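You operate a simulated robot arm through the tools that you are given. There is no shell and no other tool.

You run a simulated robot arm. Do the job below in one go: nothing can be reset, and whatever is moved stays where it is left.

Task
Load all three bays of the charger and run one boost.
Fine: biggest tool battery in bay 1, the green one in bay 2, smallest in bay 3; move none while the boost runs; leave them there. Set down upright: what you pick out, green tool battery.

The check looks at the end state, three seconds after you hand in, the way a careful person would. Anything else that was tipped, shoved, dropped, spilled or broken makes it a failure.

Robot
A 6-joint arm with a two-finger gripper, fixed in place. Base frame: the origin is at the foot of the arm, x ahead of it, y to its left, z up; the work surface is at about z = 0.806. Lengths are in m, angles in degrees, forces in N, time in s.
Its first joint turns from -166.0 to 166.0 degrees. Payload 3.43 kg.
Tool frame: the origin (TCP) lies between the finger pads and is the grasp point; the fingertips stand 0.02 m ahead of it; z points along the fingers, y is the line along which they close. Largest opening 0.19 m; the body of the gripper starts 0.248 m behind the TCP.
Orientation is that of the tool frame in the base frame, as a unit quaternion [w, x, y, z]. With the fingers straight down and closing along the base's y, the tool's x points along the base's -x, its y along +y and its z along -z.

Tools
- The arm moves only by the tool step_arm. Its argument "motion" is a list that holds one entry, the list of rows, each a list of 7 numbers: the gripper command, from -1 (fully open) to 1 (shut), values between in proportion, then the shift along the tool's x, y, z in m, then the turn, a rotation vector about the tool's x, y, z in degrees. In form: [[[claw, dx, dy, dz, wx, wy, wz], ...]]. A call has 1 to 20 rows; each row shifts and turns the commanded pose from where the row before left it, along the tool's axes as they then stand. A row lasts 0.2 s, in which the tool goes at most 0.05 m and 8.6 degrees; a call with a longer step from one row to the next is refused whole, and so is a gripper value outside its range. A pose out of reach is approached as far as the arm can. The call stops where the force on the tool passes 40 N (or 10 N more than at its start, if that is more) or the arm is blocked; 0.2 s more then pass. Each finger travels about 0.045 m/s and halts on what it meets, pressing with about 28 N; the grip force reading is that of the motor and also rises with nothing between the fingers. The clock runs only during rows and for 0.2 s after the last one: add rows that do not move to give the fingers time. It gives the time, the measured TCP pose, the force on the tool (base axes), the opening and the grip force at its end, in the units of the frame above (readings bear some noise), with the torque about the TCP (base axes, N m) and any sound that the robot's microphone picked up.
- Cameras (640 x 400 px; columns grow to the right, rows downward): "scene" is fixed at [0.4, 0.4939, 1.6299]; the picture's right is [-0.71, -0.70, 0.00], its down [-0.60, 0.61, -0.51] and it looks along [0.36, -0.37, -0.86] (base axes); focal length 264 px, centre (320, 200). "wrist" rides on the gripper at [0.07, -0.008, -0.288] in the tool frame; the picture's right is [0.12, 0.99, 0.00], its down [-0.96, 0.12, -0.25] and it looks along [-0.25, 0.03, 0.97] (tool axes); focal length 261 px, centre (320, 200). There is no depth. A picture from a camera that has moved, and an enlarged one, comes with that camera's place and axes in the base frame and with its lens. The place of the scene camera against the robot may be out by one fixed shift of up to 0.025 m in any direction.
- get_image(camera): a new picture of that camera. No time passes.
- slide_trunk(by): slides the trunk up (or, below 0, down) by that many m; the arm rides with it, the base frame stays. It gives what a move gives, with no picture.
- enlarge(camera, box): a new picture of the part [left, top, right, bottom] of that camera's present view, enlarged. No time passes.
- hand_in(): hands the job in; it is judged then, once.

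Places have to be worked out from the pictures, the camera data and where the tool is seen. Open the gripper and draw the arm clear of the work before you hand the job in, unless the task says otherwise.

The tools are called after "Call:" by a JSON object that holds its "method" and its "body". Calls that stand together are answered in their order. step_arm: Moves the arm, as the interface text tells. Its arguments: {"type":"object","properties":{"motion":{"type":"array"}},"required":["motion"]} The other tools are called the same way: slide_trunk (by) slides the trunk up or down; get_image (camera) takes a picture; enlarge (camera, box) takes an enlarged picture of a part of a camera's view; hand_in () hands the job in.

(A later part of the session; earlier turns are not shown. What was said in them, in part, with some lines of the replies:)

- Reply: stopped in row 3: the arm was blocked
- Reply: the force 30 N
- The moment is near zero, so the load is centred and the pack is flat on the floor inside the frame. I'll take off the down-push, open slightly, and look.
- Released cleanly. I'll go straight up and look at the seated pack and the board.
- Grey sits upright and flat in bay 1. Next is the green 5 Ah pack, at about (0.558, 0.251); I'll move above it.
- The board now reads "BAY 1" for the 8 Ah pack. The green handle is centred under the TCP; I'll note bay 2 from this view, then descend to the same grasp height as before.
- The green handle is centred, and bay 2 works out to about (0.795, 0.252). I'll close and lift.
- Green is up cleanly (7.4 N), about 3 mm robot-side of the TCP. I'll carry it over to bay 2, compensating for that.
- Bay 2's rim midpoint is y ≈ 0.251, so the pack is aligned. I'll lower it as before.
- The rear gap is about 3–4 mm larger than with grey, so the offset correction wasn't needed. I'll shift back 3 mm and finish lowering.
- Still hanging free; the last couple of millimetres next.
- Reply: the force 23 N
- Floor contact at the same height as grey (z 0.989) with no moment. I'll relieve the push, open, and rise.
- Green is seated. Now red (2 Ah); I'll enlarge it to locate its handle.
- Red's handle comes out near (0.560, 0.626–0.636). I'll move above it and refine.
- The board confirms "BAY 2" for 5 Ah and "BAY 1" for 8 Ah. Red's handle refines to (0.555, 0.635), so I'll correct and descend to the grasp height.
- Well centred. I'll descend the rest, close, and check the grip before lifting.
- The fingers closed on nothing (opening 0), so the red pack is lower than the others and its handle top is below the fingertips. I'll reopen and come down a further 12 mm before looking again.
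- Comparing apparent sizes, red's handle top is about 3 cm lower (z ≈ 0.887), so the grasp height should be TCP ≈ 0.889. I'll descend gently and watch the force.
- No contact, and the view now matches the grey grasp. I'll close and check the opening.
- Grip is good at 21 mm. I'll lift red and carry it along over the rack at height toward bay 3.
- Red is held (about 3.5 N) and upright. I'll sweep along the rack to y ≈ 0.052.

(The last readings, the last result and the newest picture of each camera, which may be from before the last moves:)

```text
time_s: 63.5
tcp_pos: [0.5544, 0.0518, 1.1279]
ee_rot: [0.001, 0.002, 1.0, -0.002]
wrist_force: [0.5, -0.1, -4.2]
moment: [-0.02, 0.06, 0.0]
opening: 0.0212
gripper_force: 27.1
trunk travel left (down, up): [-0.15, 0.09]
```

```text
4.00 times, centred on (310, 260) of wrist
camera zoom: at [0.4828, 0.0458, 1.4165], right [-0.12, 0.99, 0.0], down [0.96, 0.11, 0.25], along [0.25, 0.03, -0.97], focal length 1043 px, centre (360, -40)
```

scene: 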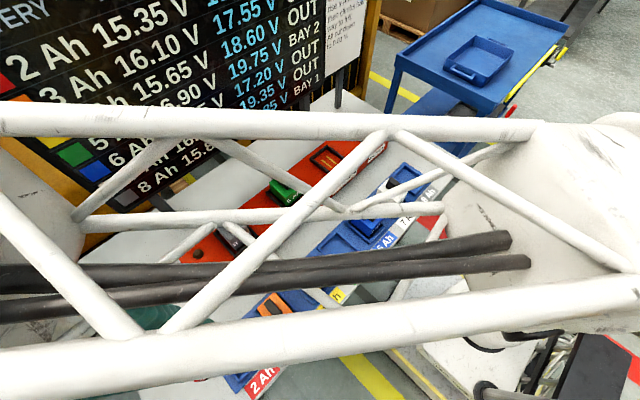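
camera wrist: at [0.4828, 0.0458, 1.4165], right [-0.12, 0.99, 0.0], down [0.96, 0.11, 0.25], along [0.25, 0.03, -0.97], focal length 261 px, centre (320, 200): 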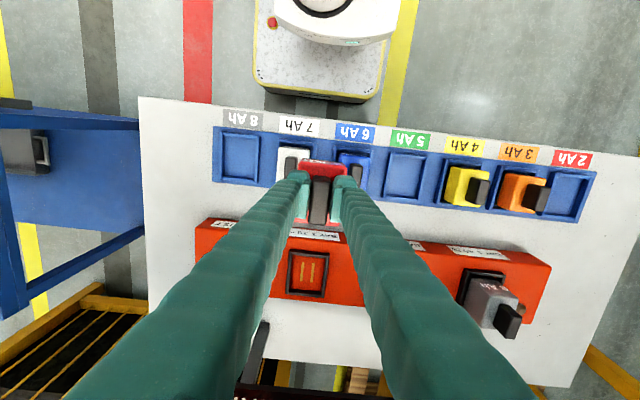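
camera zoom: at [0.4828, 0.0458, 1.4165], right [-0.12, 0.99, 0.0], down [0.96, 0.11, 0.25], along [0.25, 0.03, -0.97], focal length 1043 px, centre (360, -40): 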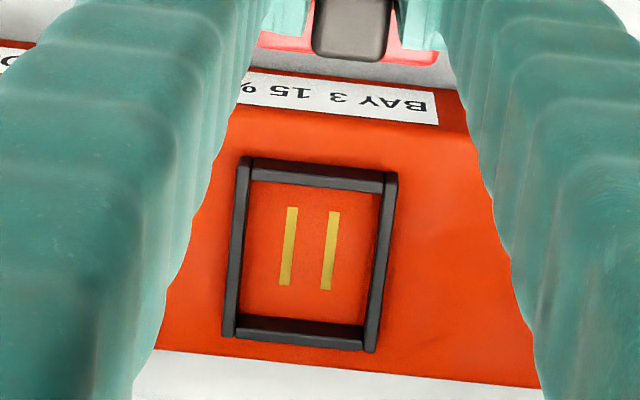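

Bay 3 is at (0.795, 0.0516). I'll move forward over it and pause above the rim.

Call:
{"method": "step_arm", "body": {"motion": [[[1, -0.017, 0, 0, 0, 0, 0], [1, -0.034, 0, 0, 0, 0, 0], [1, -0.034, 0, 0, 0, 0, 0], [1, -0.034, 0, 0, 0, 0, 0], [1, -0.034, 0, 0, 0, 0, 0], [1, -0.034, 0, 0, 0, 0, 0], [1, -0.033, 0, 0, 0, 0, 0], [1, -0.017, 0, 0, 0, 0, 0], [1, 0, 0, 0.025, 0, 0, 0], [1, 0, 0, 0.03, 0, 0, 0], [1, 0, 0, 0.025, 0, 0, 0], [1, 0, 0, 0.015, 0, 0, 0], [1, 0, 0, 0, 0, 0, 0], [1, 0, 0, 0, 0, 0, 0]]]}}

Call:
{"method": "enlarge", "body": {"camera": "wrist", "box": [240, 120, 400, 220]}}

Call:
{"method": "enlarge", "body": {"camera": "scene", "box": [280, 110, 380, 210]}}

```text
time_s: 66.5
tcp_pos: [0.7912, 0.0513, 1.0317]
ee_rot: [0.001, 0.0, 1.0, -0.001]
wrist_force: [-0.1, -0.1, -4.6]
moment: [0.0, 0.02, -0.01]
opening: 0.0213
gripper_force: 27.9
trunk travel left (down, up): [-0.15, 0.09]
```

```text
4.00 times, centred on (320, 170) of wrist
camera zoom: at [0.72, 0.0457, 1.3215], right [-0.12, 0.99, 0.0], down [0.96, 0.11, 0.25], along [0.25, 0.03, -0.97], focal length 1043 px, centre (320, 320)
```

zoom: 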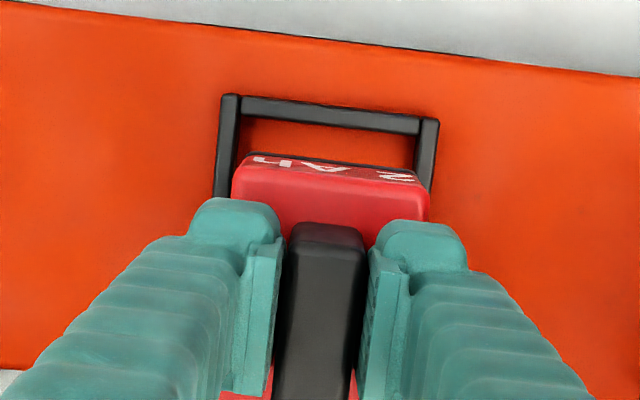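

```text
4.00 times, centred on (330, 160) of scene
camera zoom: at [0.4, 0.4939, 1.6299], right [-0.71, -0.7, 0.0], down [-0.6, 0.61, -0.51], along [0.36, -0.37, -0.86], focal length 1056 px, centre (280, 360)
```

zoom: 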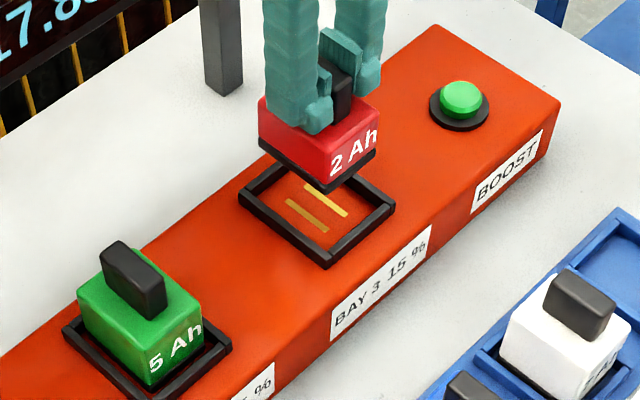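

Side-to-side alignment is right. I'll lower to just above the floor and check the fore-aft gap.

Call:
{"method": "step_arm", "body": {"motion": [[[1, 0, 0, 0.012, 0, 0, 0], [1, 0, 0, 0.012, 0, 0, 0], [1, 0, 0, 0.012, 0, 0, 0], [1, 0, 0, 0.012, 0, 0, 0], [1, 0, 0, 0.01, 0, 0, 0], [1, 0, 0, 0, 0, 0, 0], [1, 0, 0, 0, 0, 0, 0]]]}}

Call:
{"method": "enlarge", "body": {"camera": "wrist", "box": [240, 120, 400, 220]}}

Call:
{"method": "enlarge", "body": {"camera": "scene", "box": [295, 120, 365, 190]}}

```text
time_s: 68.2
tcp_pos: [0.7914, 0.052, 0.9761]
ee_rot: [0.001, 0.001, 1.0, -0.001]
wrist_force: [0.0, 0.3, -4.9]
moment: [0.0, 0.01, 0.0]
opening: 0.0208
gripper_force: 28.1
trunk travel left (down, up): [-0.15, 0.09]
```

```text
4.00 times, centred on (320, 170) of wrist
camera zoom: at [0.7196, 0.0452, 1.2632], right [-0.12, 0.99, 0.0], down [0.96, 0.11, 0.25], along [0.25, 0.03, -0.97], focal length 1043 px, centre (320, 320)
```

zoom: 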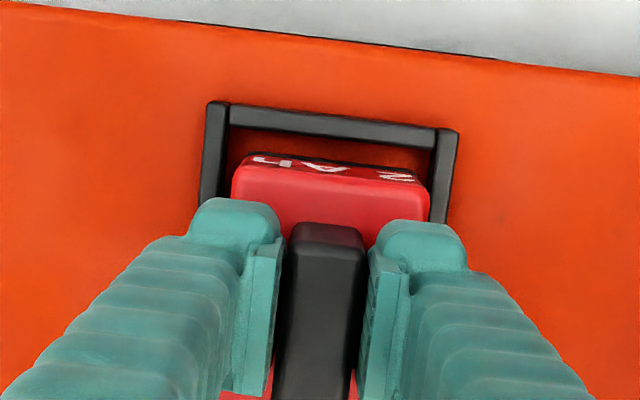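

```text
5.71 times, centred on (330, 155) of scene
camera zoom: at [0.4, 0.4939, 1.6299], right [-0.71, -0.7, 0.0], down [-0.6, 0.61, -0.51], along [0.36, -0.37, -0.86], focal length 1509 px, centre (263, 457)
```

zoom: 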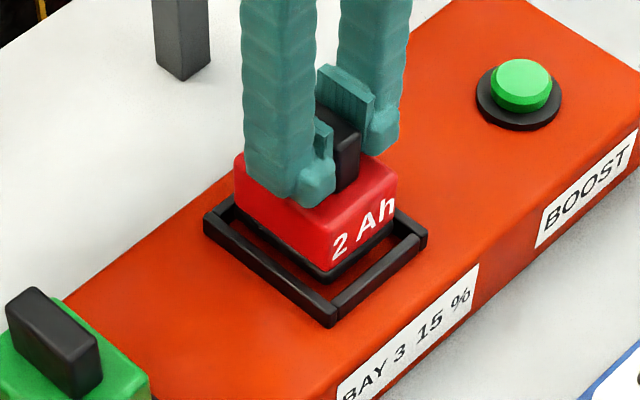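

Looks well placed. I'll continue down toward the expected contact near 0.962.

Call:
{"method": "step_arm", "body": {"motion": [[[1, 0, 0, 0.005, 0, 0, 0], [1, 0, 0, 0.004, 0, 0, 0], [1, 0, 0, 0.002, 0, 0, 0], [1, 0, 0, 0, 0, 0, 0], [1, 0, 0, 0, 0, 0, 0]]]}}

```text
time_s: 69.3
tcp_pos: [0.7913, 0.0513, 0.9638]
ee_rot: [0.0, 0.001, 1.0, -0.001]
wrist_force: [-0.4, -0.5, -5.2]
moment: [0.01, 0.01, -0.02]
opening: 0.0212
gripper_force: 28.0
trunk travel left (down, up): [-0.15, 0.09]
```

Still hanging free; another 3 mm.

Call:
{"method": "step_arm", "body": {"motion": [[[1, 0, 0, 0.002, 0, 0, 0], [1, 0, 0, 0.001, 0, 0, 0], [1, 0, 0, 0, 0, 0, 0], [1, 0, 0, 0, 0, 0, 0]]]}}

```text
time_s: 70.3
tcp_pos: [0.7917, 0.051, 0.9611]
ee_rot: [0.0, 0.001, 1.0, -0.002]
wrist_force: [0.8, 0.4, -4.0]
moment: [-0.01, 0.0, -0.01]
opening: 0.0211
gripper_force: 28.0
trunk travel left (down, up): [-0.15, 0.09]
```

The weight is just starting to come off; 2 mm more.

Call:
{"method": "step_arm", "body": {"motion": [[[1, 0, 0, 0.001, 0, 0, 0], [1, 0, 0, 0.001, 0, 0, 0], [1, 0, 0, 0, 0, 0, 0], [1, 0, 0, 0, 0, 0, 0]]]}}

```text
time_s: 71.3
tcp_pos: [0.791, 0.0516, 0.9607]
ee_rot: [0.0, 0.001, 1.0, -0.002]
wrist_force: [-0.4, -1.3, 17.0]
moment: [-0.01, 0.06, 0.0]
opening: 0.0208
gripper_force: 28.2
trunk travel left (down, up): [-0.15, 0.09]
```

Seated flat with no moment. I'll release, rise, and back off to check the board and locate the boost button.

Call:
{"method": "step_arm", "body": {"motion": [[[1, 0, 0, -0.0015, 0, 0, 0], [1, 0, 0, 0, 0, 0, 0], [0.5, 0, 0, 0, 0, 0, 0], [0.37, 0, 0, 0, 0, 0, 0], [0.37, 0, 0, 0, 0, 0, 0], [0.37, 0, 0, 0, 0, 0, 0], [0.37, 0, 0, -0.015, 0, 0, 0], [0.37, 0, 0, -0.03, 0, 0, 0], [0.37, 0, 0, -0.04, 0, 0, 0], [0.37, 0, 0, -0.04, 0, 0, 0], [0.37, 0.03, -0.03, 0, 0, 0, 0], [0.37, 0.035, -0.04, 0, 0, 0, 0], [0.37, 0.035, -0.04, 0, 0, 0, 0], [0.37, 0.02, -0.04, 0, 0, 0, 0], [0.37, 0, -0.03, 0, 0, 0, 0], [0.37, 0, 0, 0, 0, 0, 0]]]}}

Call:
{"method": "get_image", "body": {"camera": "wrist"}}

Call:
{"method": "enlarge", "body": {"camera": "wrist", "box": [250, 200, 410, 300]}}

Call:
{"method": "get_image", "body": {"camera": "scene"}}

Call:
{"method": "enlarge", "body": {"camera": "scene", "box": [200, 120, 400, 280]}}

```text
refused: row 12 steps farther than a row can; nothing moved
```

```text
taken
camera wrist: at [0.7192, 0.0454, 1.2485], right [-0.12, 0.99, 0.0], down [0.96, 0.11, 0.25], along [0.25, 0.03, -0.97], focal length 261 px, centre (320, 200)
```

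wrist: 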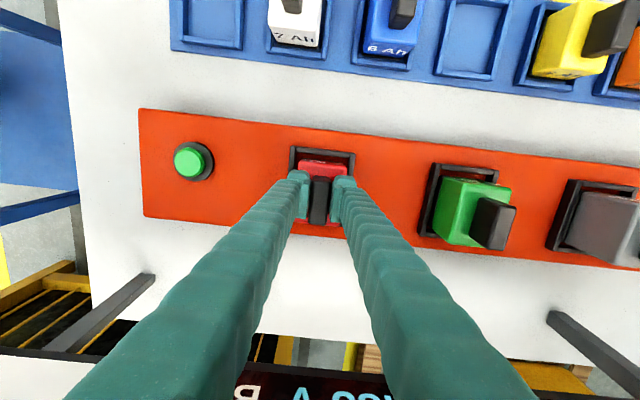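

```text
4.00 times, centred on (330, 250) of wrist
camera zoom: at [0.7192, 0.0454, 1.2485], right [-0.12, 0.99, 0.0], down [0.96, 0.11, 0.25], along [0.25, 0.03, -0.97], focal length 1043 px, centre (280, 0)
```

zoom: 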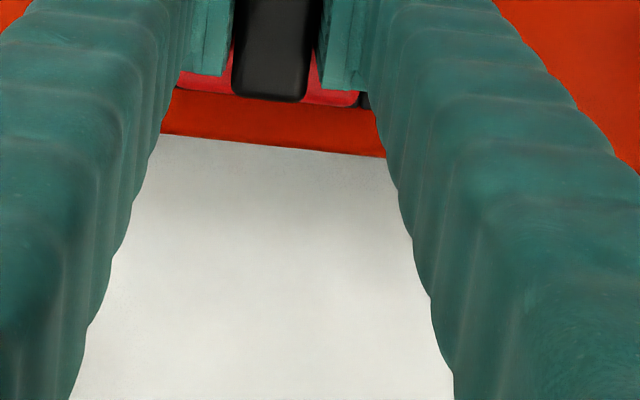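

```text
taken
```

scene: 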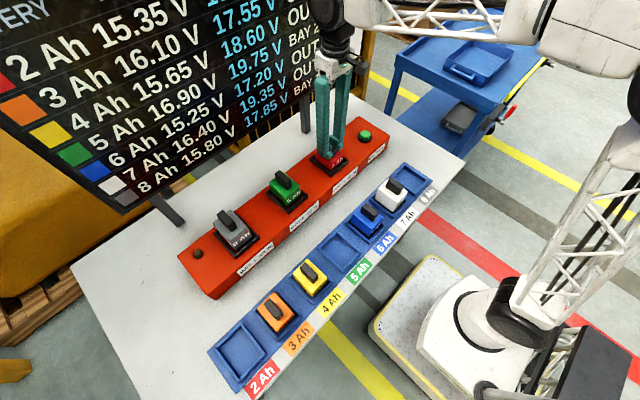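

```text
2.50 times, centred on (300, 200) of scene
camera zoom: at [0.4, 0.4939, 1.6299], right [-0.71, -0.7, 0.0], down [-0.6, 0.61, -0.51], along [0.36, -0.37, -0.86], focal length 660 px, centre (370, 200)
```

zoom: 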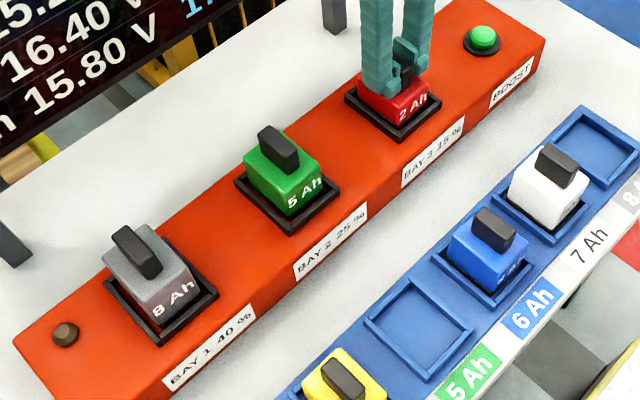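

The move was refused because one row was too long, so nothing moved. I'll resend it with smaller steps.

Call:
{"method": "step_arm", "body": {"motion": [[[1, 0, 0, -0.0015, 0, 0, 0], [1, 0, 0, 0, 0, 0, 0], [0.5, 0, 0, 0, 0, 0, 0], [0.37, 0, 0, 0, 0, 0, 0], [0.37, 0, 0, 0, 0, 0, 0], [0.37, 0, 0, 0, 0, 0, 0], [0.37, 0, 0, -0.015, 0, 0, 0], [0.37, 0, 0, -0.03, 0, 0, 0], [0.37, 0, 0, -0.04, 0, 0, 0], [0.37, 0, 0, -0.04, 0, 0, 0], [0.37, 0.025, -0.03, 0, 0, 0, 0], [0.37, 0.025, -0.035, 0, 0, 0, 0], [0.37, 0.025, -0.035, 0, 0, 0, 0], [0.37, 0.025, -0.035, 0, 0, 0, 0], [0.37, 0, -0.03, 0, 0, 0, 0], [0.37, 0, 0, 0, 0, 0, 0]]]}}

Call:
{"method": "get_image", "body": {"camera": "wrist"}}

Call:
{"method": "enlarge", "body": {"camera": "wrist", "box": [250, 200, 410, 300]}}

Call:
{"method": "get_image", "body": {"camera": "scene"}}

Call:
{"method": "enlarge", "body": {"camera": "scene", "box": [280, 100, 400, 200]}}

```text
time_s: 74.8
tcp_pos: [0.6893, -0.1135, 1.0873]
ee_rot: [0.001, 0.0, 1.0, -0.001]
wrist_force: [0.4, -0.6, 0.5]
moment: [0.01, 0.0, 0.01]
opening: 0.0598
gripper_force: 0.0
trunk travel left (down, up): [-0.15, 0.09]
```

```text
taken
camera wrist: at [0.6187, -0.1189, 1.3744], right [-0.12, 0.99, 0.0], down [0.96, 0.11, 0.25], along [0.25, 0.03, -0.97], focal length 261 px, centre (320, 200)
```

wrist: 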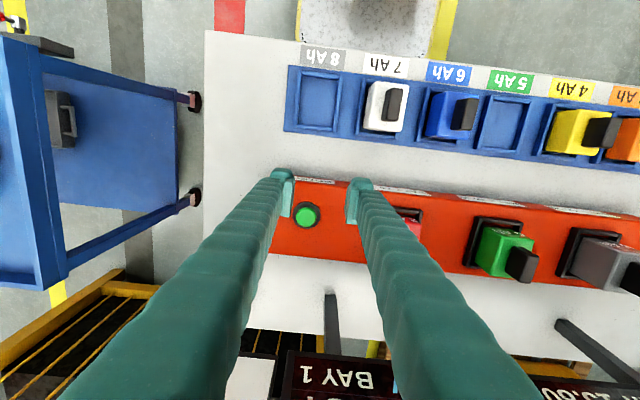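

```text
4.00 times, centred on (330, 250) of wrist
camera zoom: at [0.6187, -0.1189, 1.3744], right [-0.12, 0.99, 0.0], down [0.96, 0.11, 0.25], along [0.25, 0.03, -0.97], focal length 1043 px, centre (280, 0)
```

zoom: 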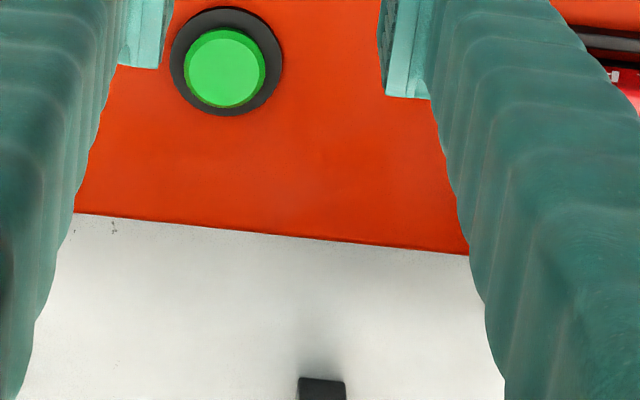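

```text
taken
```

scene: 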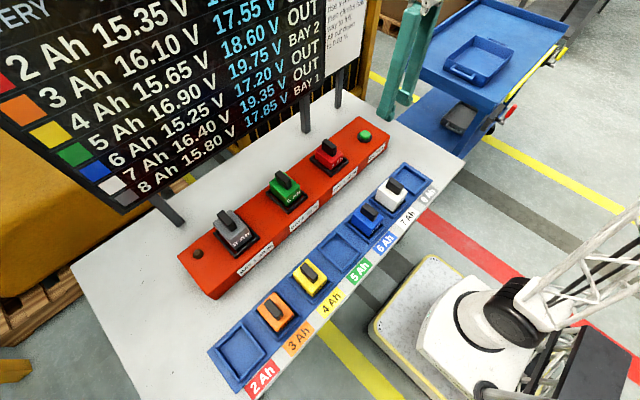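

```text
4.00 times, centred on (340, 150) of scene
camera zoom: at [0.4, 0.4939, 1.6299], right [-0.71, -0.7, 0.0], down [-0.6, 0.61, -0.51], along [0.36, -0.37, -0.86], focal length 1056 px, centre (240, 400)
```

zoom: 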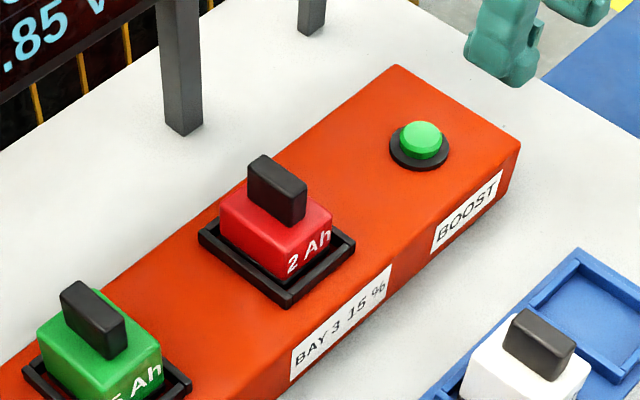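

All three look seated; the 2 Ah row is out of the scene camera's frame. Before pressing boost I'll tilt the wrist up as I did earlier to confirm the board says BAY 3 for red.

Call:
{"method": "step_arm", "body": {"motion": [[[0.37, 0, 0.02, -0.04, 0, 0, 0], [0.37, 0, 0.02, -0.04, 0, 0, 0], [0.37, 0.02, 0.02, -0.03, 0, 0, 0], [0.37, 0, 0, -0.02, 0, -8, 0], [0.37, 0, 0, -0.02, 0, -8, 0], [0.37, 0, 0, -0.02, 0, -8, 0], [0.37, 0, 0, -0.02, 0, -8, 0], [0.37, 0, 0, -0.01, 0, -8, 0], [0.37, 0, 0, 0, 0, 0, 0]]]}}

Call:
{"method": "get_image", "body": {"camera": "wrist"}}

Call:
{"method": "enlarge", "body": {"camera": "wrist", "box": [240, 180, 440, 400]}}

```text
time_s: 76.8
tcp_pos: [0.648, -0.052, 1.282]
ee_rot: [0.343, 0.001, 0.939, -0.002]
wrist_force: [-0.2, -0.1, 0.0]
moment: [0.01, 0.03, -0.02]
opening: 0.06
gripper_force: 0.0
trunk travel left (down, up): [-0.15, 0.09]
```

```text
taken
camera wrist: at [0.408, -0.0577, 1.4575], right [-0.09, 0.99, -0.08], down [0.58, 0.12, 0.81], along [0.81, 0.03, -0.58], focal length 261 px, centre (320, 200)
```

wrist: 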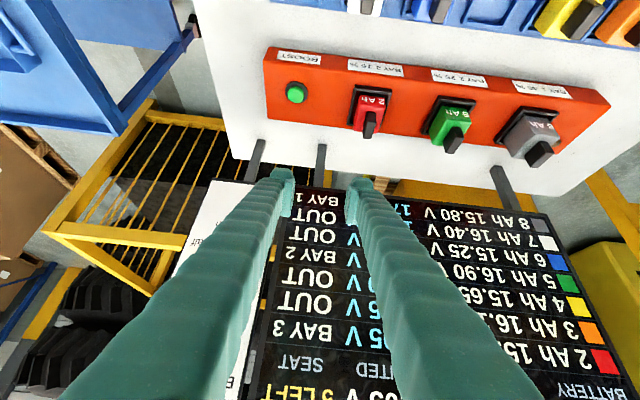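

```text
1.82 times, centred on (340, 290) of wrist
camera zoom: at [0.408, -0.0577, 1.4575], right [-0.09, 0.99, -0.08], down [0.58, 0.12, 0.81], along [0.81, 0.03, -0.58], focal length 474 px, centre (284, 36)
```

zoom: 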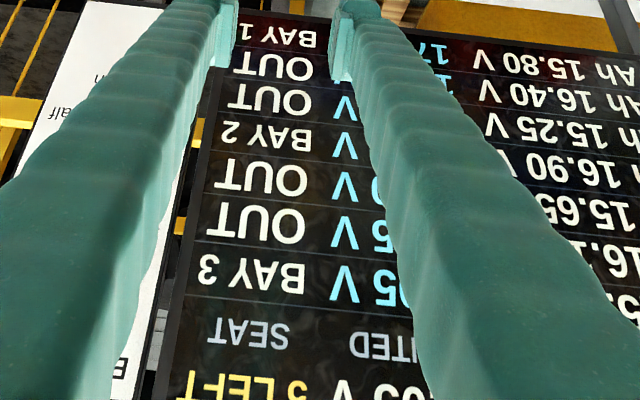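

The board shows 8 Ah in BAY 1, 5 Ah in BAY 2, 2 Ah in BAY 3, with 5 boosts left. I'll return to vertical, close the fingers, and hover over the boost button at about (0.778, −0.127).

Call:
{"method": "step_arm", "body": {"motion": [[[1, 0, 0, 0, 0, 8, 0], [1, 0, 0, 0, 0, 8, 0], [1, 0, 0, 0, 0, 8, 0], [1, 0, 0, 0, 0, 8, 0], [1, 0, 0, 0, 0, 8, 0], [1, -0.03, -0.015, 0.03, 0, 0, 0], [1, -0.03, -0.02, 0.03, 0, 0, 0], [1, -0.03, -0.02, 0.03, 0, 0, 0], [1, -0.03, -0.02, 0.03, 0, 0, 0], [1, -0.01, 0, 0.04, 0, 0, 0], [1, 0, 0, 0.04, 0, 0, 0], [1, 0, 0, 0.04, 0, 0, 0], [1, 0, 0, 0, 0, 0, 0], [1, 0, 0, 0, 0, 0, 0]]]}}

Call:
{"method": "get_image", "body": {"camera": "wrist"}}

Call:
{"method": "enlarge", "body": {"camera": "wrist", "box": [240, 140, 400, 240]}}

Call:
{"method": "enlarge", "body": {"camera": "scene", "box": [310, 60, 430, 180]}}

```text
time_s: 79.8
tcp_pos: [0.7791, -0.1281, 1.0412]
ee_rot: [0.001, 0.001, 1.0, -0.003]
wrist_force: [-0.1, -0.2, -0.5]
moment: [-0.03, 0.01, 0.01]
opening: 0.0
gripper_force: 28.3
trunk travel left (down, up): [-0.15, 0.09]
```

```text
taken
camera wrist: at [0.7081, -0.1345, 1.3301], right [-0.12, 0.99, 0.0], down [0.96, 0.11, 0.25], along [0.25, 0.03, -0.97], focal length 261 px, centre (320, 200)
```

wrist: 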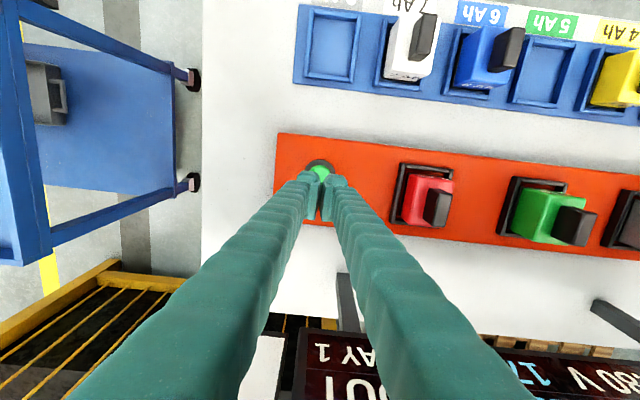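

```text
4.00 times, centred on (320, 190) of wrist
camera zoom: at [0.7081, -0.1345, 1.3301], right [-0.12, 0.99, 0.0], down [0.96, 0.11, 0.25], along [0.25, 0.03, -0.97], focal length 1043 px, centre (320, 240)
```

zoom: 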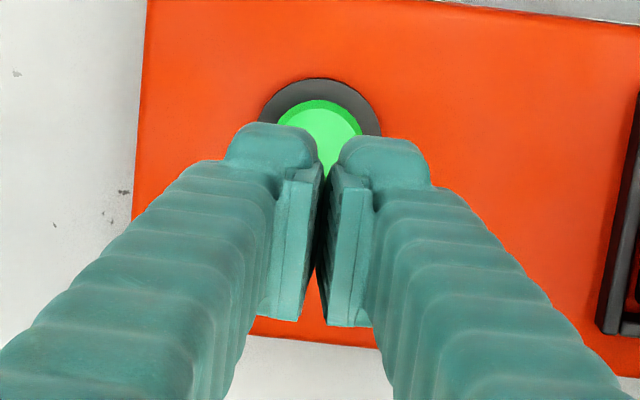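

```text
3.33 times, centred on (370, 120) of scene
camera zoom: at [0.4, 0.4939, 1.6299], right [-0.71, -0.7, 0.0], down [-0.6, 0.61, -0.51], along [0.36, -0.37, -0.86], focal length 880 px, centre (153, 467)
```

zoom: 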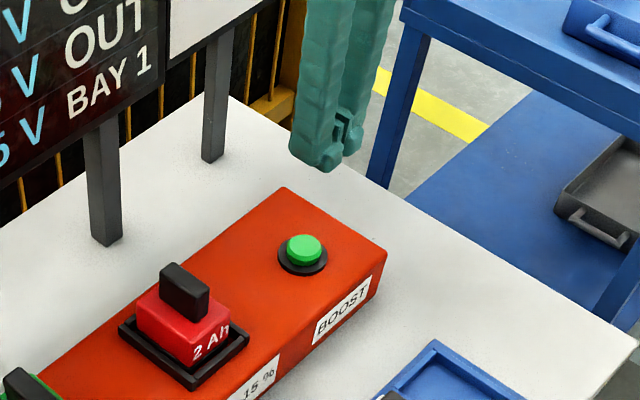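

The button is centred under the closed tips. I'll descend to just above it.

Call:
{"method": "step_arm", "body": {"motion": [[[1, 0.002, 0, 0.025, 0, 0, 0], [1, 0, 0, 0.025, 0, 0, 0], [1, 0, 0, 0.025, 0, 0, 0], [1, 0, 0, 0.02, 0, 0, 0], [1, 0, 0, 0.01, 0, 0, 0], [1, 0, 0, 0, 0, 0, 0], [1, 0, 0, 0, 0, 0, 0]]]}}

Call:
{"method": "enlarge", "body": {"camera": "scene", "box": [330, 90, 400, 160]}}

```text
time_s: 81.3
tcp_pos: [0.7758, -0.1291, 0.9368]
ee_rot: [0.001, 0.002, 1.0, -0.002]
wrist_force: [-0.1, 0.2, 0.0]
moment: [0.02, -0.01, 0.0]
opening: 0.0002
gripper_force: 28.4
trunk travel left (down, up): [-0.15, 0.09]
```

```text
5.71 times, centred on (365, 125) of scene
camera zoom: at [0.4, 0.4939, 1.6299], right [-0.71, -0.7, 0.0], down [-0.6, 0.61, -0.51], along [0.36, -0.37, -0.86], focal length 1509 px, centre (63, 629)
```

zoom: 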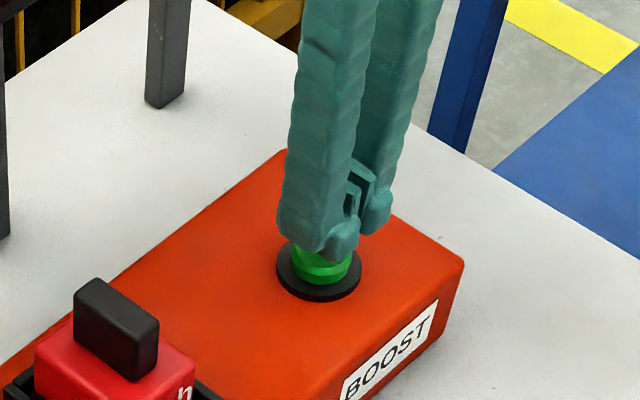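

The tips hang just above the button with no force. I'll press in small steps until I feel it.

Call:
{"method": "step_arm", "body": {"motion": [[[1, 0, 0, 0.005, 0, 0, 0], [1, 0, 0, 0.004, 0, 0, 0], [1, 0, 0, 0.003, 0, 0, 0], [1, 0, 0, 0, 0, 0, 0]]]}}

```text
time_s: 82.3
tcp_pos: [0.7778, -0.1282, 0.9256]
ee_rot: [0.0, 0.001, 1.0, -0.002]
wrist_force: [0.4, 0.0, 0.4]
moment: [0.02, 0.02, -0.01]
opening: 0.0
gripper_force: 27.7
trunk travel left (down, up): [-0.15, 0.09]
```

No contact yet (tips near z 0.906); continuing.

Call:
{"method": "step_arm", "body": {"motion": [[[1, 0, 0, 0.003, 0, 0, 0], [1, 0, 0, 0.003, 0, 0, 0], [1, 0, 0, 0, 0, 0, 0]]]}}

Call:
{"method": "enlarge", "body": {"camera": "scene", "box": [330, 90, 400, 160]}}

```text
time_s: 83.2
tcp_pos: [0.7761, -0.1284, 0.9182]
ee_rot: [0.001, 0.002, 1.0, -0.002]
wrist_force: [-0.5, -0.7, 1.2]
moment: [-0.02, -0.03, 0.01]
opening: 0.0001
gripper_force: 27.8
trunk travel left (down, up): [-0.15, 0.09]
```

```text
5.71 times, centred on (365, 125) of scene
camera zoom: at [0.4, 0.4939, 1.6299], right [-0.71, -0.7, 0.0], down [-0.6, 0.61, -0.51], along [0.36, -0.37, -0.86], focal length 1509 px, centre (63, 629)
```

zoom: 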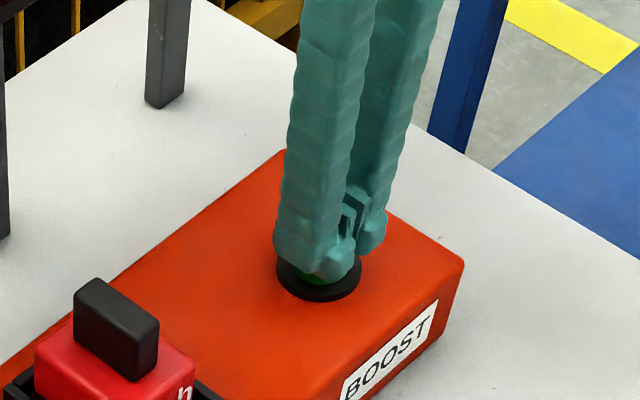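

Almost touching. I'll press on with small steps.

Call:
{"method": "step_arm", "body": {"motion": [[[1, 0, 0, 0.002, 0, 0, 0], [1, 0, 0, 0.002, 0, 0, 0], [1, 0, 0, 0, 0, 0, 0]]]}}

Call:
{"method": "get_image", "body": {"camera": "scene"}}

```text
time_s: 84.0
tcp_pos: [0.7777, -0.1281, 0.9145]
ee_rot: [0.0, 0.001, 1.0, -0.002]
wrist_force: [-0.7, 0.5, -0.7]
moment: [0.03, -0.01, 0.02]
opening: 0.0003
gripper_force: 28.2
trunk travel left (down, up): [-0.15, 0.09]
```

```text
taken
```

scene: 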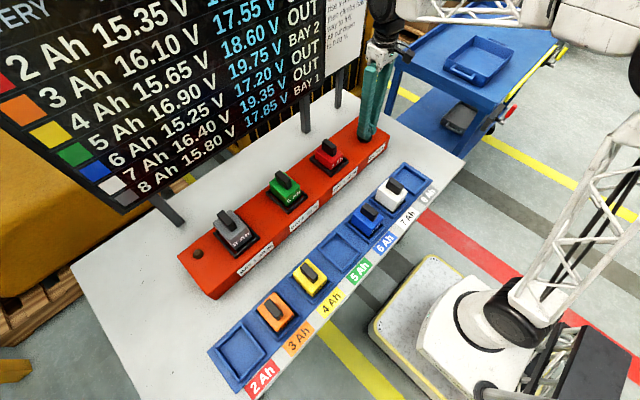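

Still no force. I'll continue downward a few more millimetres.

Call:
{"method": "step_arm", "body": {"motion": [[[1, 0, 0, 0.002, 0, 0, 0], [1, 0, 0, 0.002, 0, 0, 0], [1, 0, 0, 0, 0, 0, 0]]]}}

Call:
{"method": "enlarge", "body": {"camera": "scene", "box": [330, 90, 400, 160]}}

```text
time_s: 84.8
tcp_pos: [0.7775, -0.1284, 0.9112]
ee_rot: [0.0, 0.001, 1.0, -0.002]
wrist_force: [-0.2, 0.3, 1.2]
moment: [-0.01, 0.0, -0.03]
opening: 0.0062
gripper_force: 34.7
trunk travel left (down, up): [-0.15, 0.09]
```

```text
5.71 times, centred on (365, 125) of scene
camera zoom: at [0.4, 0.4939, 1.6299], right [-0.71, -0.7, 0.0], down [-0.6, 0.61, -0.51], along [0.36, -0.37, -0.86], focal length 1509 px, centre (63, 629)
```

zoom: 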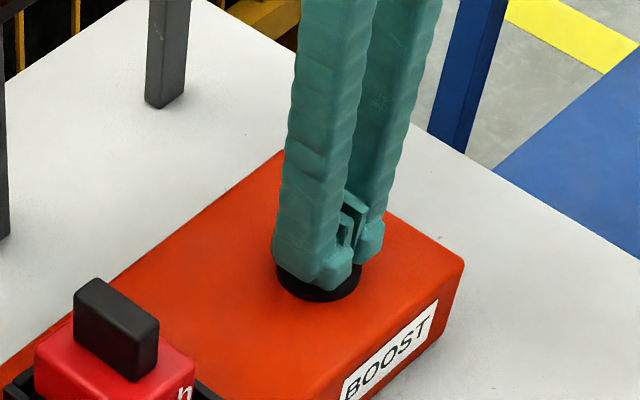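

The fingers were pried apart slightly (6 mm) by the button, so it is sitting between the two tips. I'll lift off and check its state and the board.

Call:
{"method": "step_arm", "body": {"motion": [[[1, 0, 0, -0.01, 0, 0, 0], [1, 0, 0, -0.02, 0, 0, 0], [1, 0, 0, -0.03, 0, 0, 0], [1, 0, 0, 0, 0, 0, 0]]]}}

Call:
{"method": "get_image", "body": {"camera": "scene"}}

Call:
{"method": "enlarge", "body": {"camera": "scene", "box": [330, 90, 400, 160]}}

Call:
{"method": "enlarge", "body": {"camera": "wrist", "box": [240, 140, 400, 240]}}

```text
time_s: 85.8
tcp_pos: [0.7784, -0.1285, 0.9709]
ee_rot: [0.0, 0.001, 1.0, -0.002]
wrist_force: [-0.4, 0.3, 0.1]
moment: [0.04, 0.0, 0.01]
opening: 0.0
gripper_force: 34.0
trunk travel left (down, up): [-0.15, 0.09]
```

```text
taken
```

scene: 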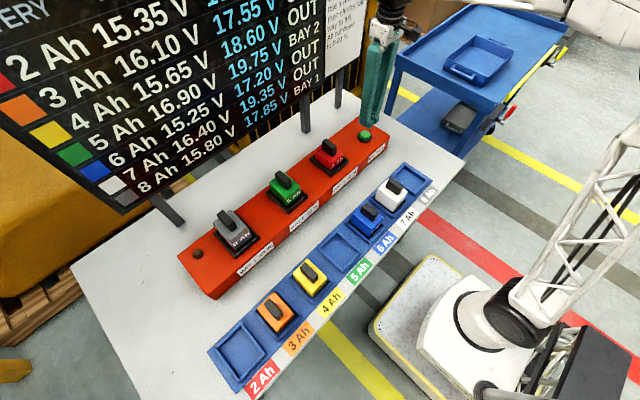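

```text
5.71 times, centred on (365, 125) of scene
camera zoom: at [0.4, 0.4939, 1.6299], right [-0.71, -0.7, 0.0], down [-0.6, 0.61, -0.51], along [0.36, -0.37, -0.86], focal length 1509 px, centre (63, 629)
```

zoom: 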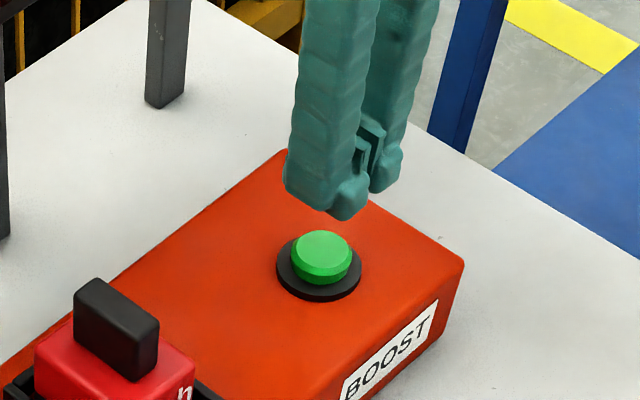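

```text
4.00 times, centred on (320, 190) of wrist
camera zoom: at [0.7058, -0.1348, 1.2593], right [-0.12, 0.99, 0.0], down [0.96, 0.11, 0.25], along [0.25, 0.03, -0.97], focal length 1043 px, centre (320, 240)
```

zoom: 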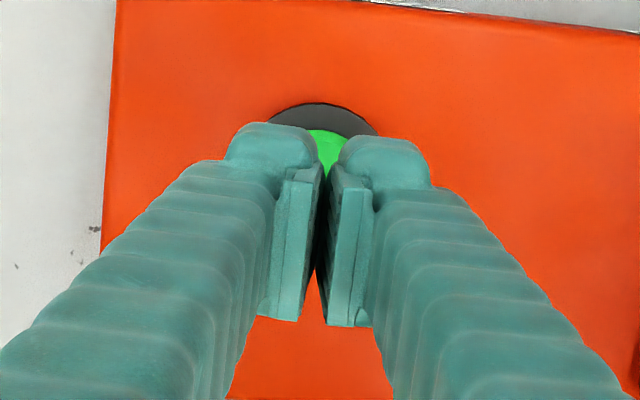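

The button has popped back and the readings look unchanged. I'll wait a moment while shifting sideways so a single fingertip is over the button, then check that no boost has started before pressing again.

Call:
{"method": "step_arm", "body": {"motion": [[[1, 0, -0.0157, 0, 0, 0, 0], [1, 0, 0, 0, 0, 0, 0], [1, 0, 0, 0, 0, 0, 0], [1, 0, 0, 0, 0, 0, 0], [1, 0, 0, 0, 0, 0, 0], [1, 0, 0, 0, 0, 0, 0], [1, 0, 0, 0, 0, 0, 0], [1, 0, 0, 0, 0, 0, 0], [1, 0, 0, 0, 0, 0, 0], [1, 0, 0, 0, 0, 0, 0], [1, 0, 0, 0, 0, 0, 0]]]}}

Call:
{"method": "get_image", "body": {"camera": "scene"}}

Call:
{"method": "enlarge", "body": {"camera": "wrist", "box": [240, 140, 400, 240]}}

Call:
{"method": "enlarge", "body": {"camera": "scene", "box": [330, 90, 400, 160]}}

```text
time_s: 88.2
tcp_pos: [0.7778, -0.1452, 0.9716]
ee_rot: [0.001, 0.001, 1.0, -0.002]
wrist_force: [0.7, -0.1, 0.4]
moment: [0.01, 0.03, 0.0]
opening: 0.0
gripper_force: 34.3
trunk travel left (down, up): [-0.15, 0.09]
```

```text
taken
```

scene: 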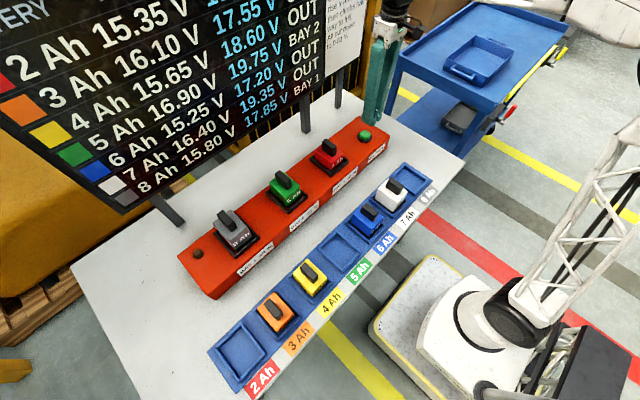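

```text
4.00 times, centred on (320, 190) of wrist
camera zoom: at [0.7057, -0.1505, 1.2589], right [-0.12, 0.99, 0.0], down [0.96, 0.11, 0.25], along [0.25, 0.03, -0.97], focal length 1043 px, centre (320, 240)
```

zoom: 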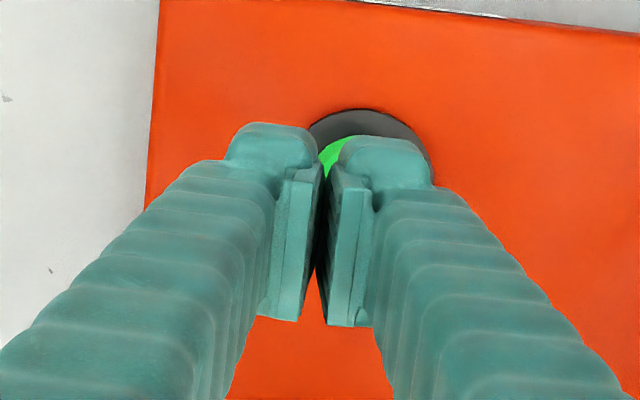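

```text
5.71 times, centred on (365, 125) of scene
camera zoom: at [0.4, 0.4939, 1.6299], right [-0.71, -0.7, 0.0], down [-0.6, 0.61, -0.51], along [0.36, -0.37, -0.86], focal length 1509 px, centre (63, 629)
```

zoom: 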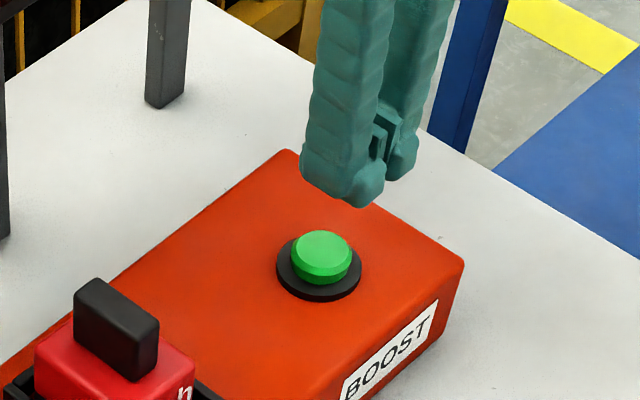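

The board's NOW values are unchanged. To be certain I don't double-boost, I'll look at the "LEFT" counter before pressing again.

Call:
{"method": "step_arm", "body": {"motion": [[[0.8, 0.018, 0.015, -0.038, 0, 0, 0], [0.8, 0.018, 0.015, -0.038, 0, 0, 0], [0.8, 0.018, 0.015, -0.038, 0, 0, 0], [0.8, 0.018, 0.015, -0.038, 0, 0, 0], [0.8, 0.018, 0.015, -0.038, 0, 0, 0], [0.8, 0.018, 0.015, -0.038, 0, 0, 0], [0.8, 0, 0, -0.02, 0, -8, 0], [0.8, 0, 0, -0.02, 0, -8, 0], [0.8, 0, 0, -0.02, 0, -8, 0], [0.8, 0, 0, -0.02, 0, -8, 0], [0.8, 0, 0, -0.01, 0, -8, 0], [0.8, 0, 0, 0, 0, -4, 0], [0.8, 0, 0, 0, 0, 0, 0]]]}}

Call:
{"method": "get_image", "body": {"camera": "wrist"}}

Call:
{"method": "enlarge", "body": {"camera": "wrist", "box": [220, 180, 460, 400]}}

```text
time_s: 91.0
tcp_pos: [0.647, -0.0523, 1.2846]
ee_rot: [0.375, -0.001, 0.927, -0.001]
wrist_force: [0.7, 0.4, 0.0]
moment: [0.02, 0.0, 0.03]
opening: 0.0192
gripper_force: 0.1
trunk travel left (down, up): [-0.15, 0.09]
```

```text
taken
camera wrist: at [0.3956, -0.0587, 1.4431], right [-0.08, 0.99, -0.09], down [0.52, 0.12, 0.85], along [0.85, 0.03, -0.52], focal length 261 px, centre (320, 200)
```

wrist: 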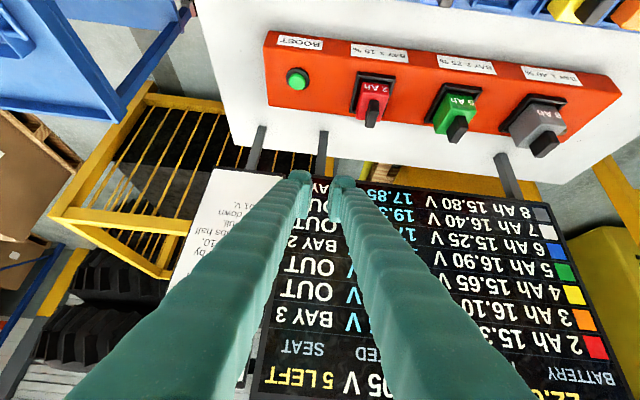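

```text
1.82 times, centred on (340, 290) of wrist
camera zoom: at [0.3956, -0.0587, 1.4431], right [-0.08, 0.99, -0.09], down [0.52, 0.12, 0.85], along [0.85, 0.03, -0.52], focal length 474 px, centre (284, 36)
```

zoom: 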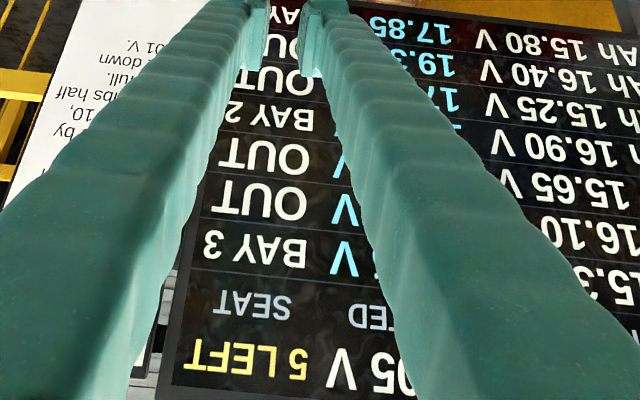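

Still "5 LEFT", so no boost was triggered. I'll go back with the fingers closed so a single fingertip is over the button.

Call:
{"method": "step_arm", "body": {"motion": [[[1, 0, 0, 0, 0, 8, 0], [1, 0, 0, 0, 0, 8, 0], [1, 0, 0, 0, 0, 8, 0], [1, 0, 0, 0, 0, 8, 0], [1, 0, 0, 0, 0, 8, 0], [1, 0, 0, 0, 0, 4, 0], [1, -0.0144, -0.0102, 0.035, 0, 0, 0], [1, -0.0144, -0.0102, 0.035, 0, 0, 0], [1, -0.0144, -0.0102, 0.035, 0, 0, 0], [1, -0.0144, -0.0102, 0.035, 0, 0, 0], [1, -0.0144, -0.0102, 0.035, 0, 0, 0], [1, -0.0144, -0.0102, 0.035, 0, 0, 0], [1, -0.0144, -0.0102, 0.035, 0, 0, 0], [1, -0.0144, -0.0102, 0.035, 0, 0, 0], [1, -0.0144, -0.0102, 0.03, 0, 0, 0], [1, 0, 0, 0.03, 0, 0, 0], [1, 0, 0, 0, 0, 0, 0], [1, 0, 0, 0, 0, 0, 0]]]}}

Call:
{"method": "enlarge", "body": {"camera": "scene", "box": [330, 90, 400, 160]}}

Call:
{"method": "enlarge", "body": {"camera": "wrist", "box": [240, 140, 400, 240]}}

```text
time_s: 94.8
tcp_pos: [0.7763, -0.1447, 0.9447]
ee_rot: [0.001, 0.001, 1.0, -0.002]
wrist_force: [0.0, 0.3, -0.2]
moment: [0.02, -0.02, 0.02]
opening: 0.0
gripper_force: 28.0
trunk travel left (down, up): [-0.15, 0.09]
```

```text
5.71 times, centred on (365, 125) of scene
camera zoom: at [0.4, 0.4939, 1.6299], right [-0.71, -0.7, 0.0], down [-0.6, 0.61, -0.51], along [0.36, -0.37, -0.86], focal length 1509 px, centre (63, 629)
```

zoom: 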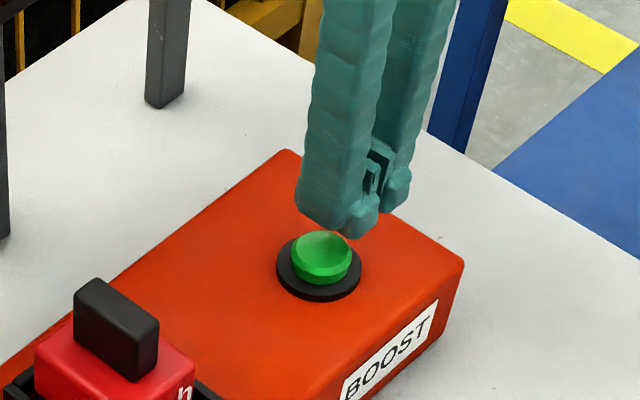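

```text
4.00 times, centred on (320, 190) of wrist
camera zoom: at [0.7054, -0.1515, 1.2323], right [-0.12, 0.99, 0.0], down [0.96, 0.11, 0.25], along [0.25, 0.03, -0.97], focal length 1043 px, centre (320, 240)
```

zoom: 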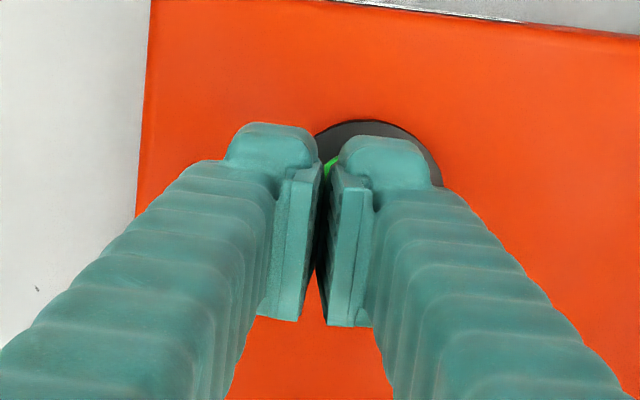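

The +y fingertip now covers the button. I'll press down in small steps.

Call:
{"method": "step_arm", "body": {"motion": [[[1, 0, 0, 0.012, 0, 0, 0], [1, 0, 0, 0.01, 0, 0, 0], [1, 0, 0, 0.006, 0, 0, 0], [1, 0, 0, 0.003, 0, 0, 0], [1, 0, 0, 0, 0, 0, 0]]]}}

Call:
{"method": "get_image", "body": {"camera": "scene"}}

```text
time_s: 96.0
tcp_pos: [0.7762, -0.1457, 0.9136]
ee_rot: [0.0, 0.001, 1.0, -0.002]
wrist_force: [-0.2, 0.5, 1.2]
moment: [0.0, -0.03, 0.0]
opening: 0.0002
gripper_force: 27.9
trunk travel left (down, up): [-0.15, 0.09]
```

```text
taken
```

scene: 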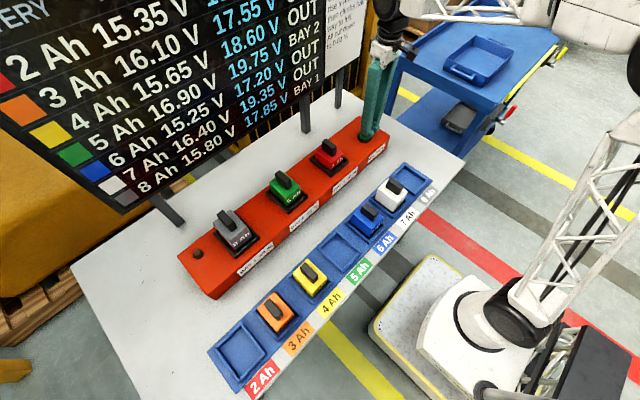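

No contact yet at TCP 0.9136; continuing in small steps.

Call:
{"method": "step_arm", "body": {"motion": [[[1, 0, 0, 0.002, 0, 0, 0], [1, 0, 0, 0.002, 0, 0, 0], [1, 0, 0, 0, 0, 0, 0]]]}}

Call:
{"method": "enlarge", "body": {"camera": "scene", "box": [330, 90, 400, 160]}}

```text
time_s: 96.8
tcp_pos: [0.7765, -0.1464, 0.9112]
ee_rot: [0.002, 0.0, 1.0, -0.002]
wrist_force: [-0.3, 0.3, 2.9]
moment: [0.08, 0.02, 0.03]
opening: 0.0002
gripper_force: 27.5
trunk travel left (down, up): [-0.15, 0.09]
```

```text
5.71 times, centred on (365, 125) of scene
camera zoom: at [0.4, 0.4939, 1.6299], right [-0.71, -0.7, 0.0], down [-0.6, 0.61, -0.51], along [0.36, -0.37, -0.86], focal length 1509 px, centre (63, 629)
```

zoom: 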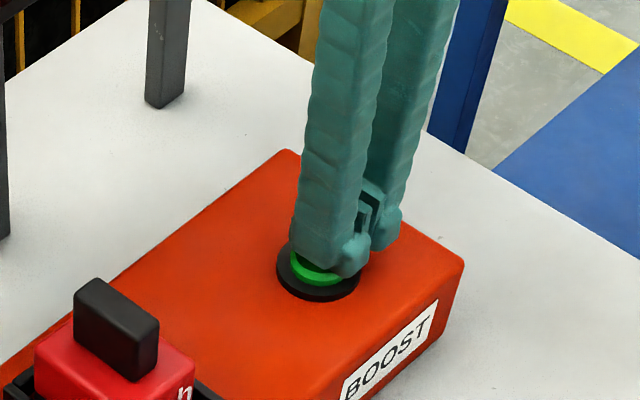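

First contact at about 3 N. I'll press 2 mm at a time and read the sound and force.

Call:
{"method": "step_arm", "body": {"motion": [[[1, 0, 0, 0.002, 0, 0, 0], [1, 0, 0, 0.001, 0, 0, 0], [1, 0, 0, 0, 0, 0, 0]]]}}

Call:
{"method": "get_image", "body": {"camera": "scene"}}

```text
time_s: 97.5
tcp_pos: [0.7771, -0.1463, 0.9072]
ee_rot: [0.0, 0.001, 1.0, -0.002]
wrist_force: [1.2, -1.9, 9.1]
moment: [0.07, -0.02, 0.01]
opening: 0.0001
gripper_force: 27.8
trunk travel left (down, up): [-0.15, 0.09]
```

```text
taken
```

scene: 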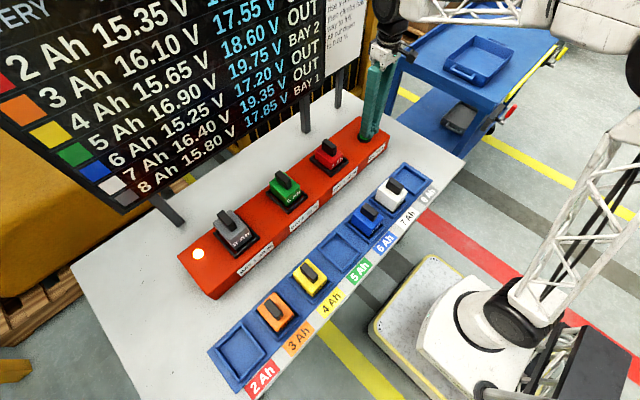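

The lamp on the charger's left end is lit, so the boost is running. I'll lift straight off the button and wait, without touching any pack.

Call:
{"method": "step_arm", "body": {"motion": [[[1, 0, 0, -0.01, 0, 0, 0], [1, 0, 0, -0.03, 0, 0, 0], [1, 0, 0, -0.04, 0, 0, 0], [1, 0, 0, -0.04, 0, 0, 0], [1, 0, 0, -0.04, 0, 0, 0], [1, 0, 0, 0, 0, 0, 0], [1, 0, 0, 0, 0, 0, 0], [1, 0, 0, 0, 0, 0, 0]]]}}

Call:
{"method": "get_image", "body": {"camera": "scene"}}

```text
time_s: 99.3
tcp_pos: [0.776, -0.1447, 1.0662]
ee_rot: [0.001, 0.001, 1.0, -0.001]
wrist_force: [0.0, -0.1, 0.2]
moment: [-0.02, 0.01, -0.04]
opening: 0.0
gripper_force: 28.3
trunk travel left (down, up): [-0.15, 0.09]
```

```text
taken
```

scene: 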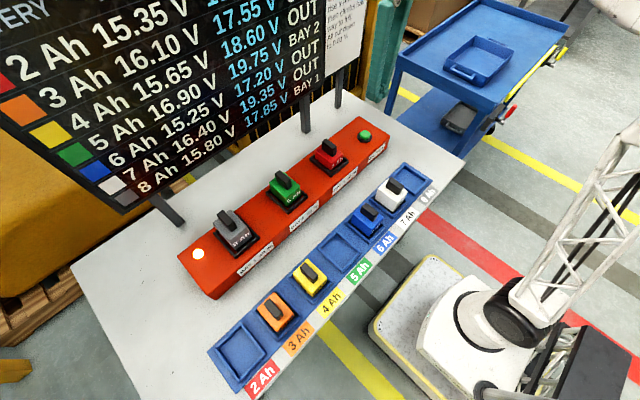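

Lamp still on. I'll back the arm away to a parked pose, open the gripper, and wait.

Call:
{"method": "step_arm", "body": {"motion": [[[-1, 0.02, 0, -0.03, 0, 0, 0], [-1, 0.03, 0, -0.03, 0, 0, 0], [-1, 0.03, 0, -0.03, 0, 0, 0], [-1, 0.03, 0, 0, 0, 0, 0], [-1, 0, 0, 0, 0, 0, 0], [-1, 0, 0, 0, 0, 0, 0], [-1, 0, 0, 0, 0, 0, 0], [-1, 0, 0, 0, 0, 0, 0], [-1, 0, 0, 0, 0, 0, 0], [-1, 0, 0, 0, 0, 0, 0], [-1, 0, 0, 0, 0, 0, 0], [-1, 0, 0, 0, 0, 0, 0], [-1, 0, 0, 0, 0, 0, 0], [-1, 0, 0, 0, 0, 0, 0], [-1, 0, 0, 0, 0, 0, 0], [-1, 0, 0, 0, 0, 0, 0], [-1, 0, 0, 0, 0, 0, 0], [-1, 0, 0, 0, 0, 0, 0], [-1, 0, 0, 0, 0, 0, 0], [-1, 0, 0, 0, 0, 0, 0]]]}}

Call:
{"method": "get_image", "body": {"camera": "scene"}}

```text
time_s: 103.5
tcp_pos: [0.667, -0.1455, 1.1562]
ee_rot: [0.001, 0.0, 1.0, -0.002]
wrist_force: [0.9, -0.6, -0.4]
moment: [-0.01, -0.01, 0.01]
opening: 0.19
gripper_force: 0.0
trunk travel left (down, up): [-0.15, 0.09]
```

```text
taken
```

scene: 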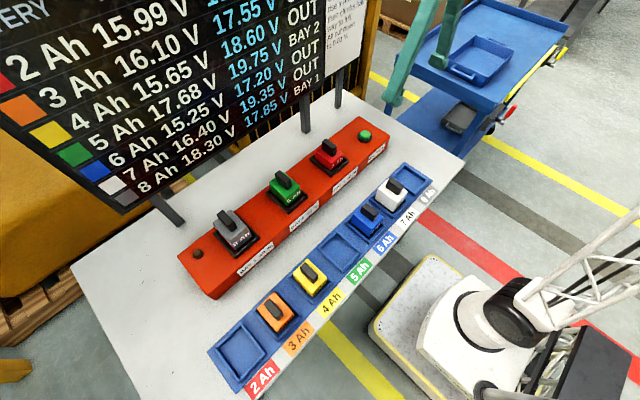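

The lamp is off and the three voltages have risen (8 Ah 18.30 V, 5 Ah 17.68 V, 2 Ah 15.99 V), so the boost is finished. I'll take one last close look at the packs and the table.

Call:
{"method": "enlarge", "body": {"camera": "scene", "box": [180, 110, 440, 300]}}

Call:
{"method": "get_image", "body": {"camera": "wrist"}}

```text
2.11 times, centred on (310, 205) of scene
camera zoom: at [0.4, 0.4939, 1.6299], right [-0.71, -0.7, 0.0], down [-0.6, 0.61, -0.51], along [0.36, -0.37, -0.86], focal length 556 px, centre (341, 190)
```

zoom: 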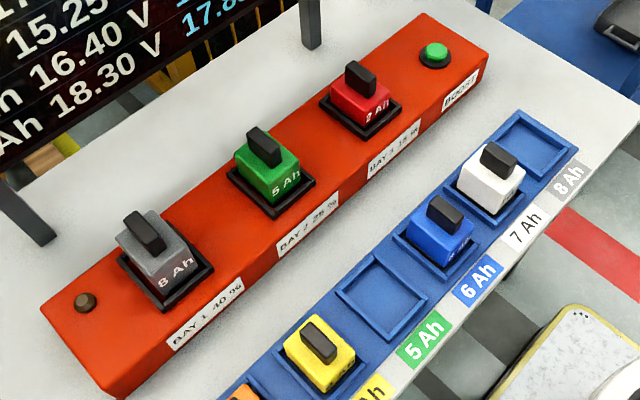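

```text
taken
camera wrist: at [0.5954, -0.1512, 1.4445], right [-0.12, 0.99, 0.0], down [0.96, 0.11, 0.25], along [0.25, 0.03, -0.97], focal length 261 px, centre (320, 200)
```

wrist: 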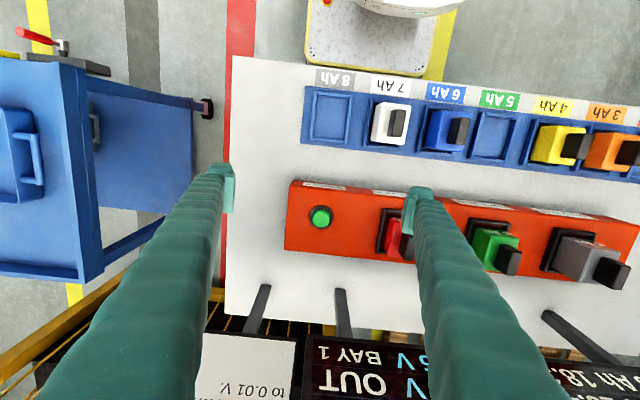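

All three packs sit upright in their bays, the other packs haven't moved, the gripper is open and the arm is clear. I'm handing in.

Call:
{"method": "hand_in", "body": {}}

```text
The job is handed in.
```

All three bays are loaded and one boost has run. I've handed the job in, but the result hasn't come back yet.

| Bay | Pack | Before boost | After boost |
|---|---|---|---|
| 1 | Grey, 8 Ah (biggest) | 15.80 V | 18.30 V |
| 2 | Green, 5 Ah | 16.90 V | 17.68 V |
| 3 | Red, 2 Ah (smallest) | 15.35 V | 15.99 V |

- **Boost:** My first press on the button didn't register. The board still showed 5 boosts left, so I pressed again, and the charger's lamp came on. The lamp had gone out by my last look. I didn't re-read the counter afterwards.
- **Packs:** All three stand upright in their bays, and none was moved while the boost ran. When I first reached for red, the fingers closed on nothing because it sits about 3 cm lower than the others. The pack wasn't disturbed.
- **Everything else:** The other four packs look untouched in the rack. The gripper is open and the arm is clear of the work.
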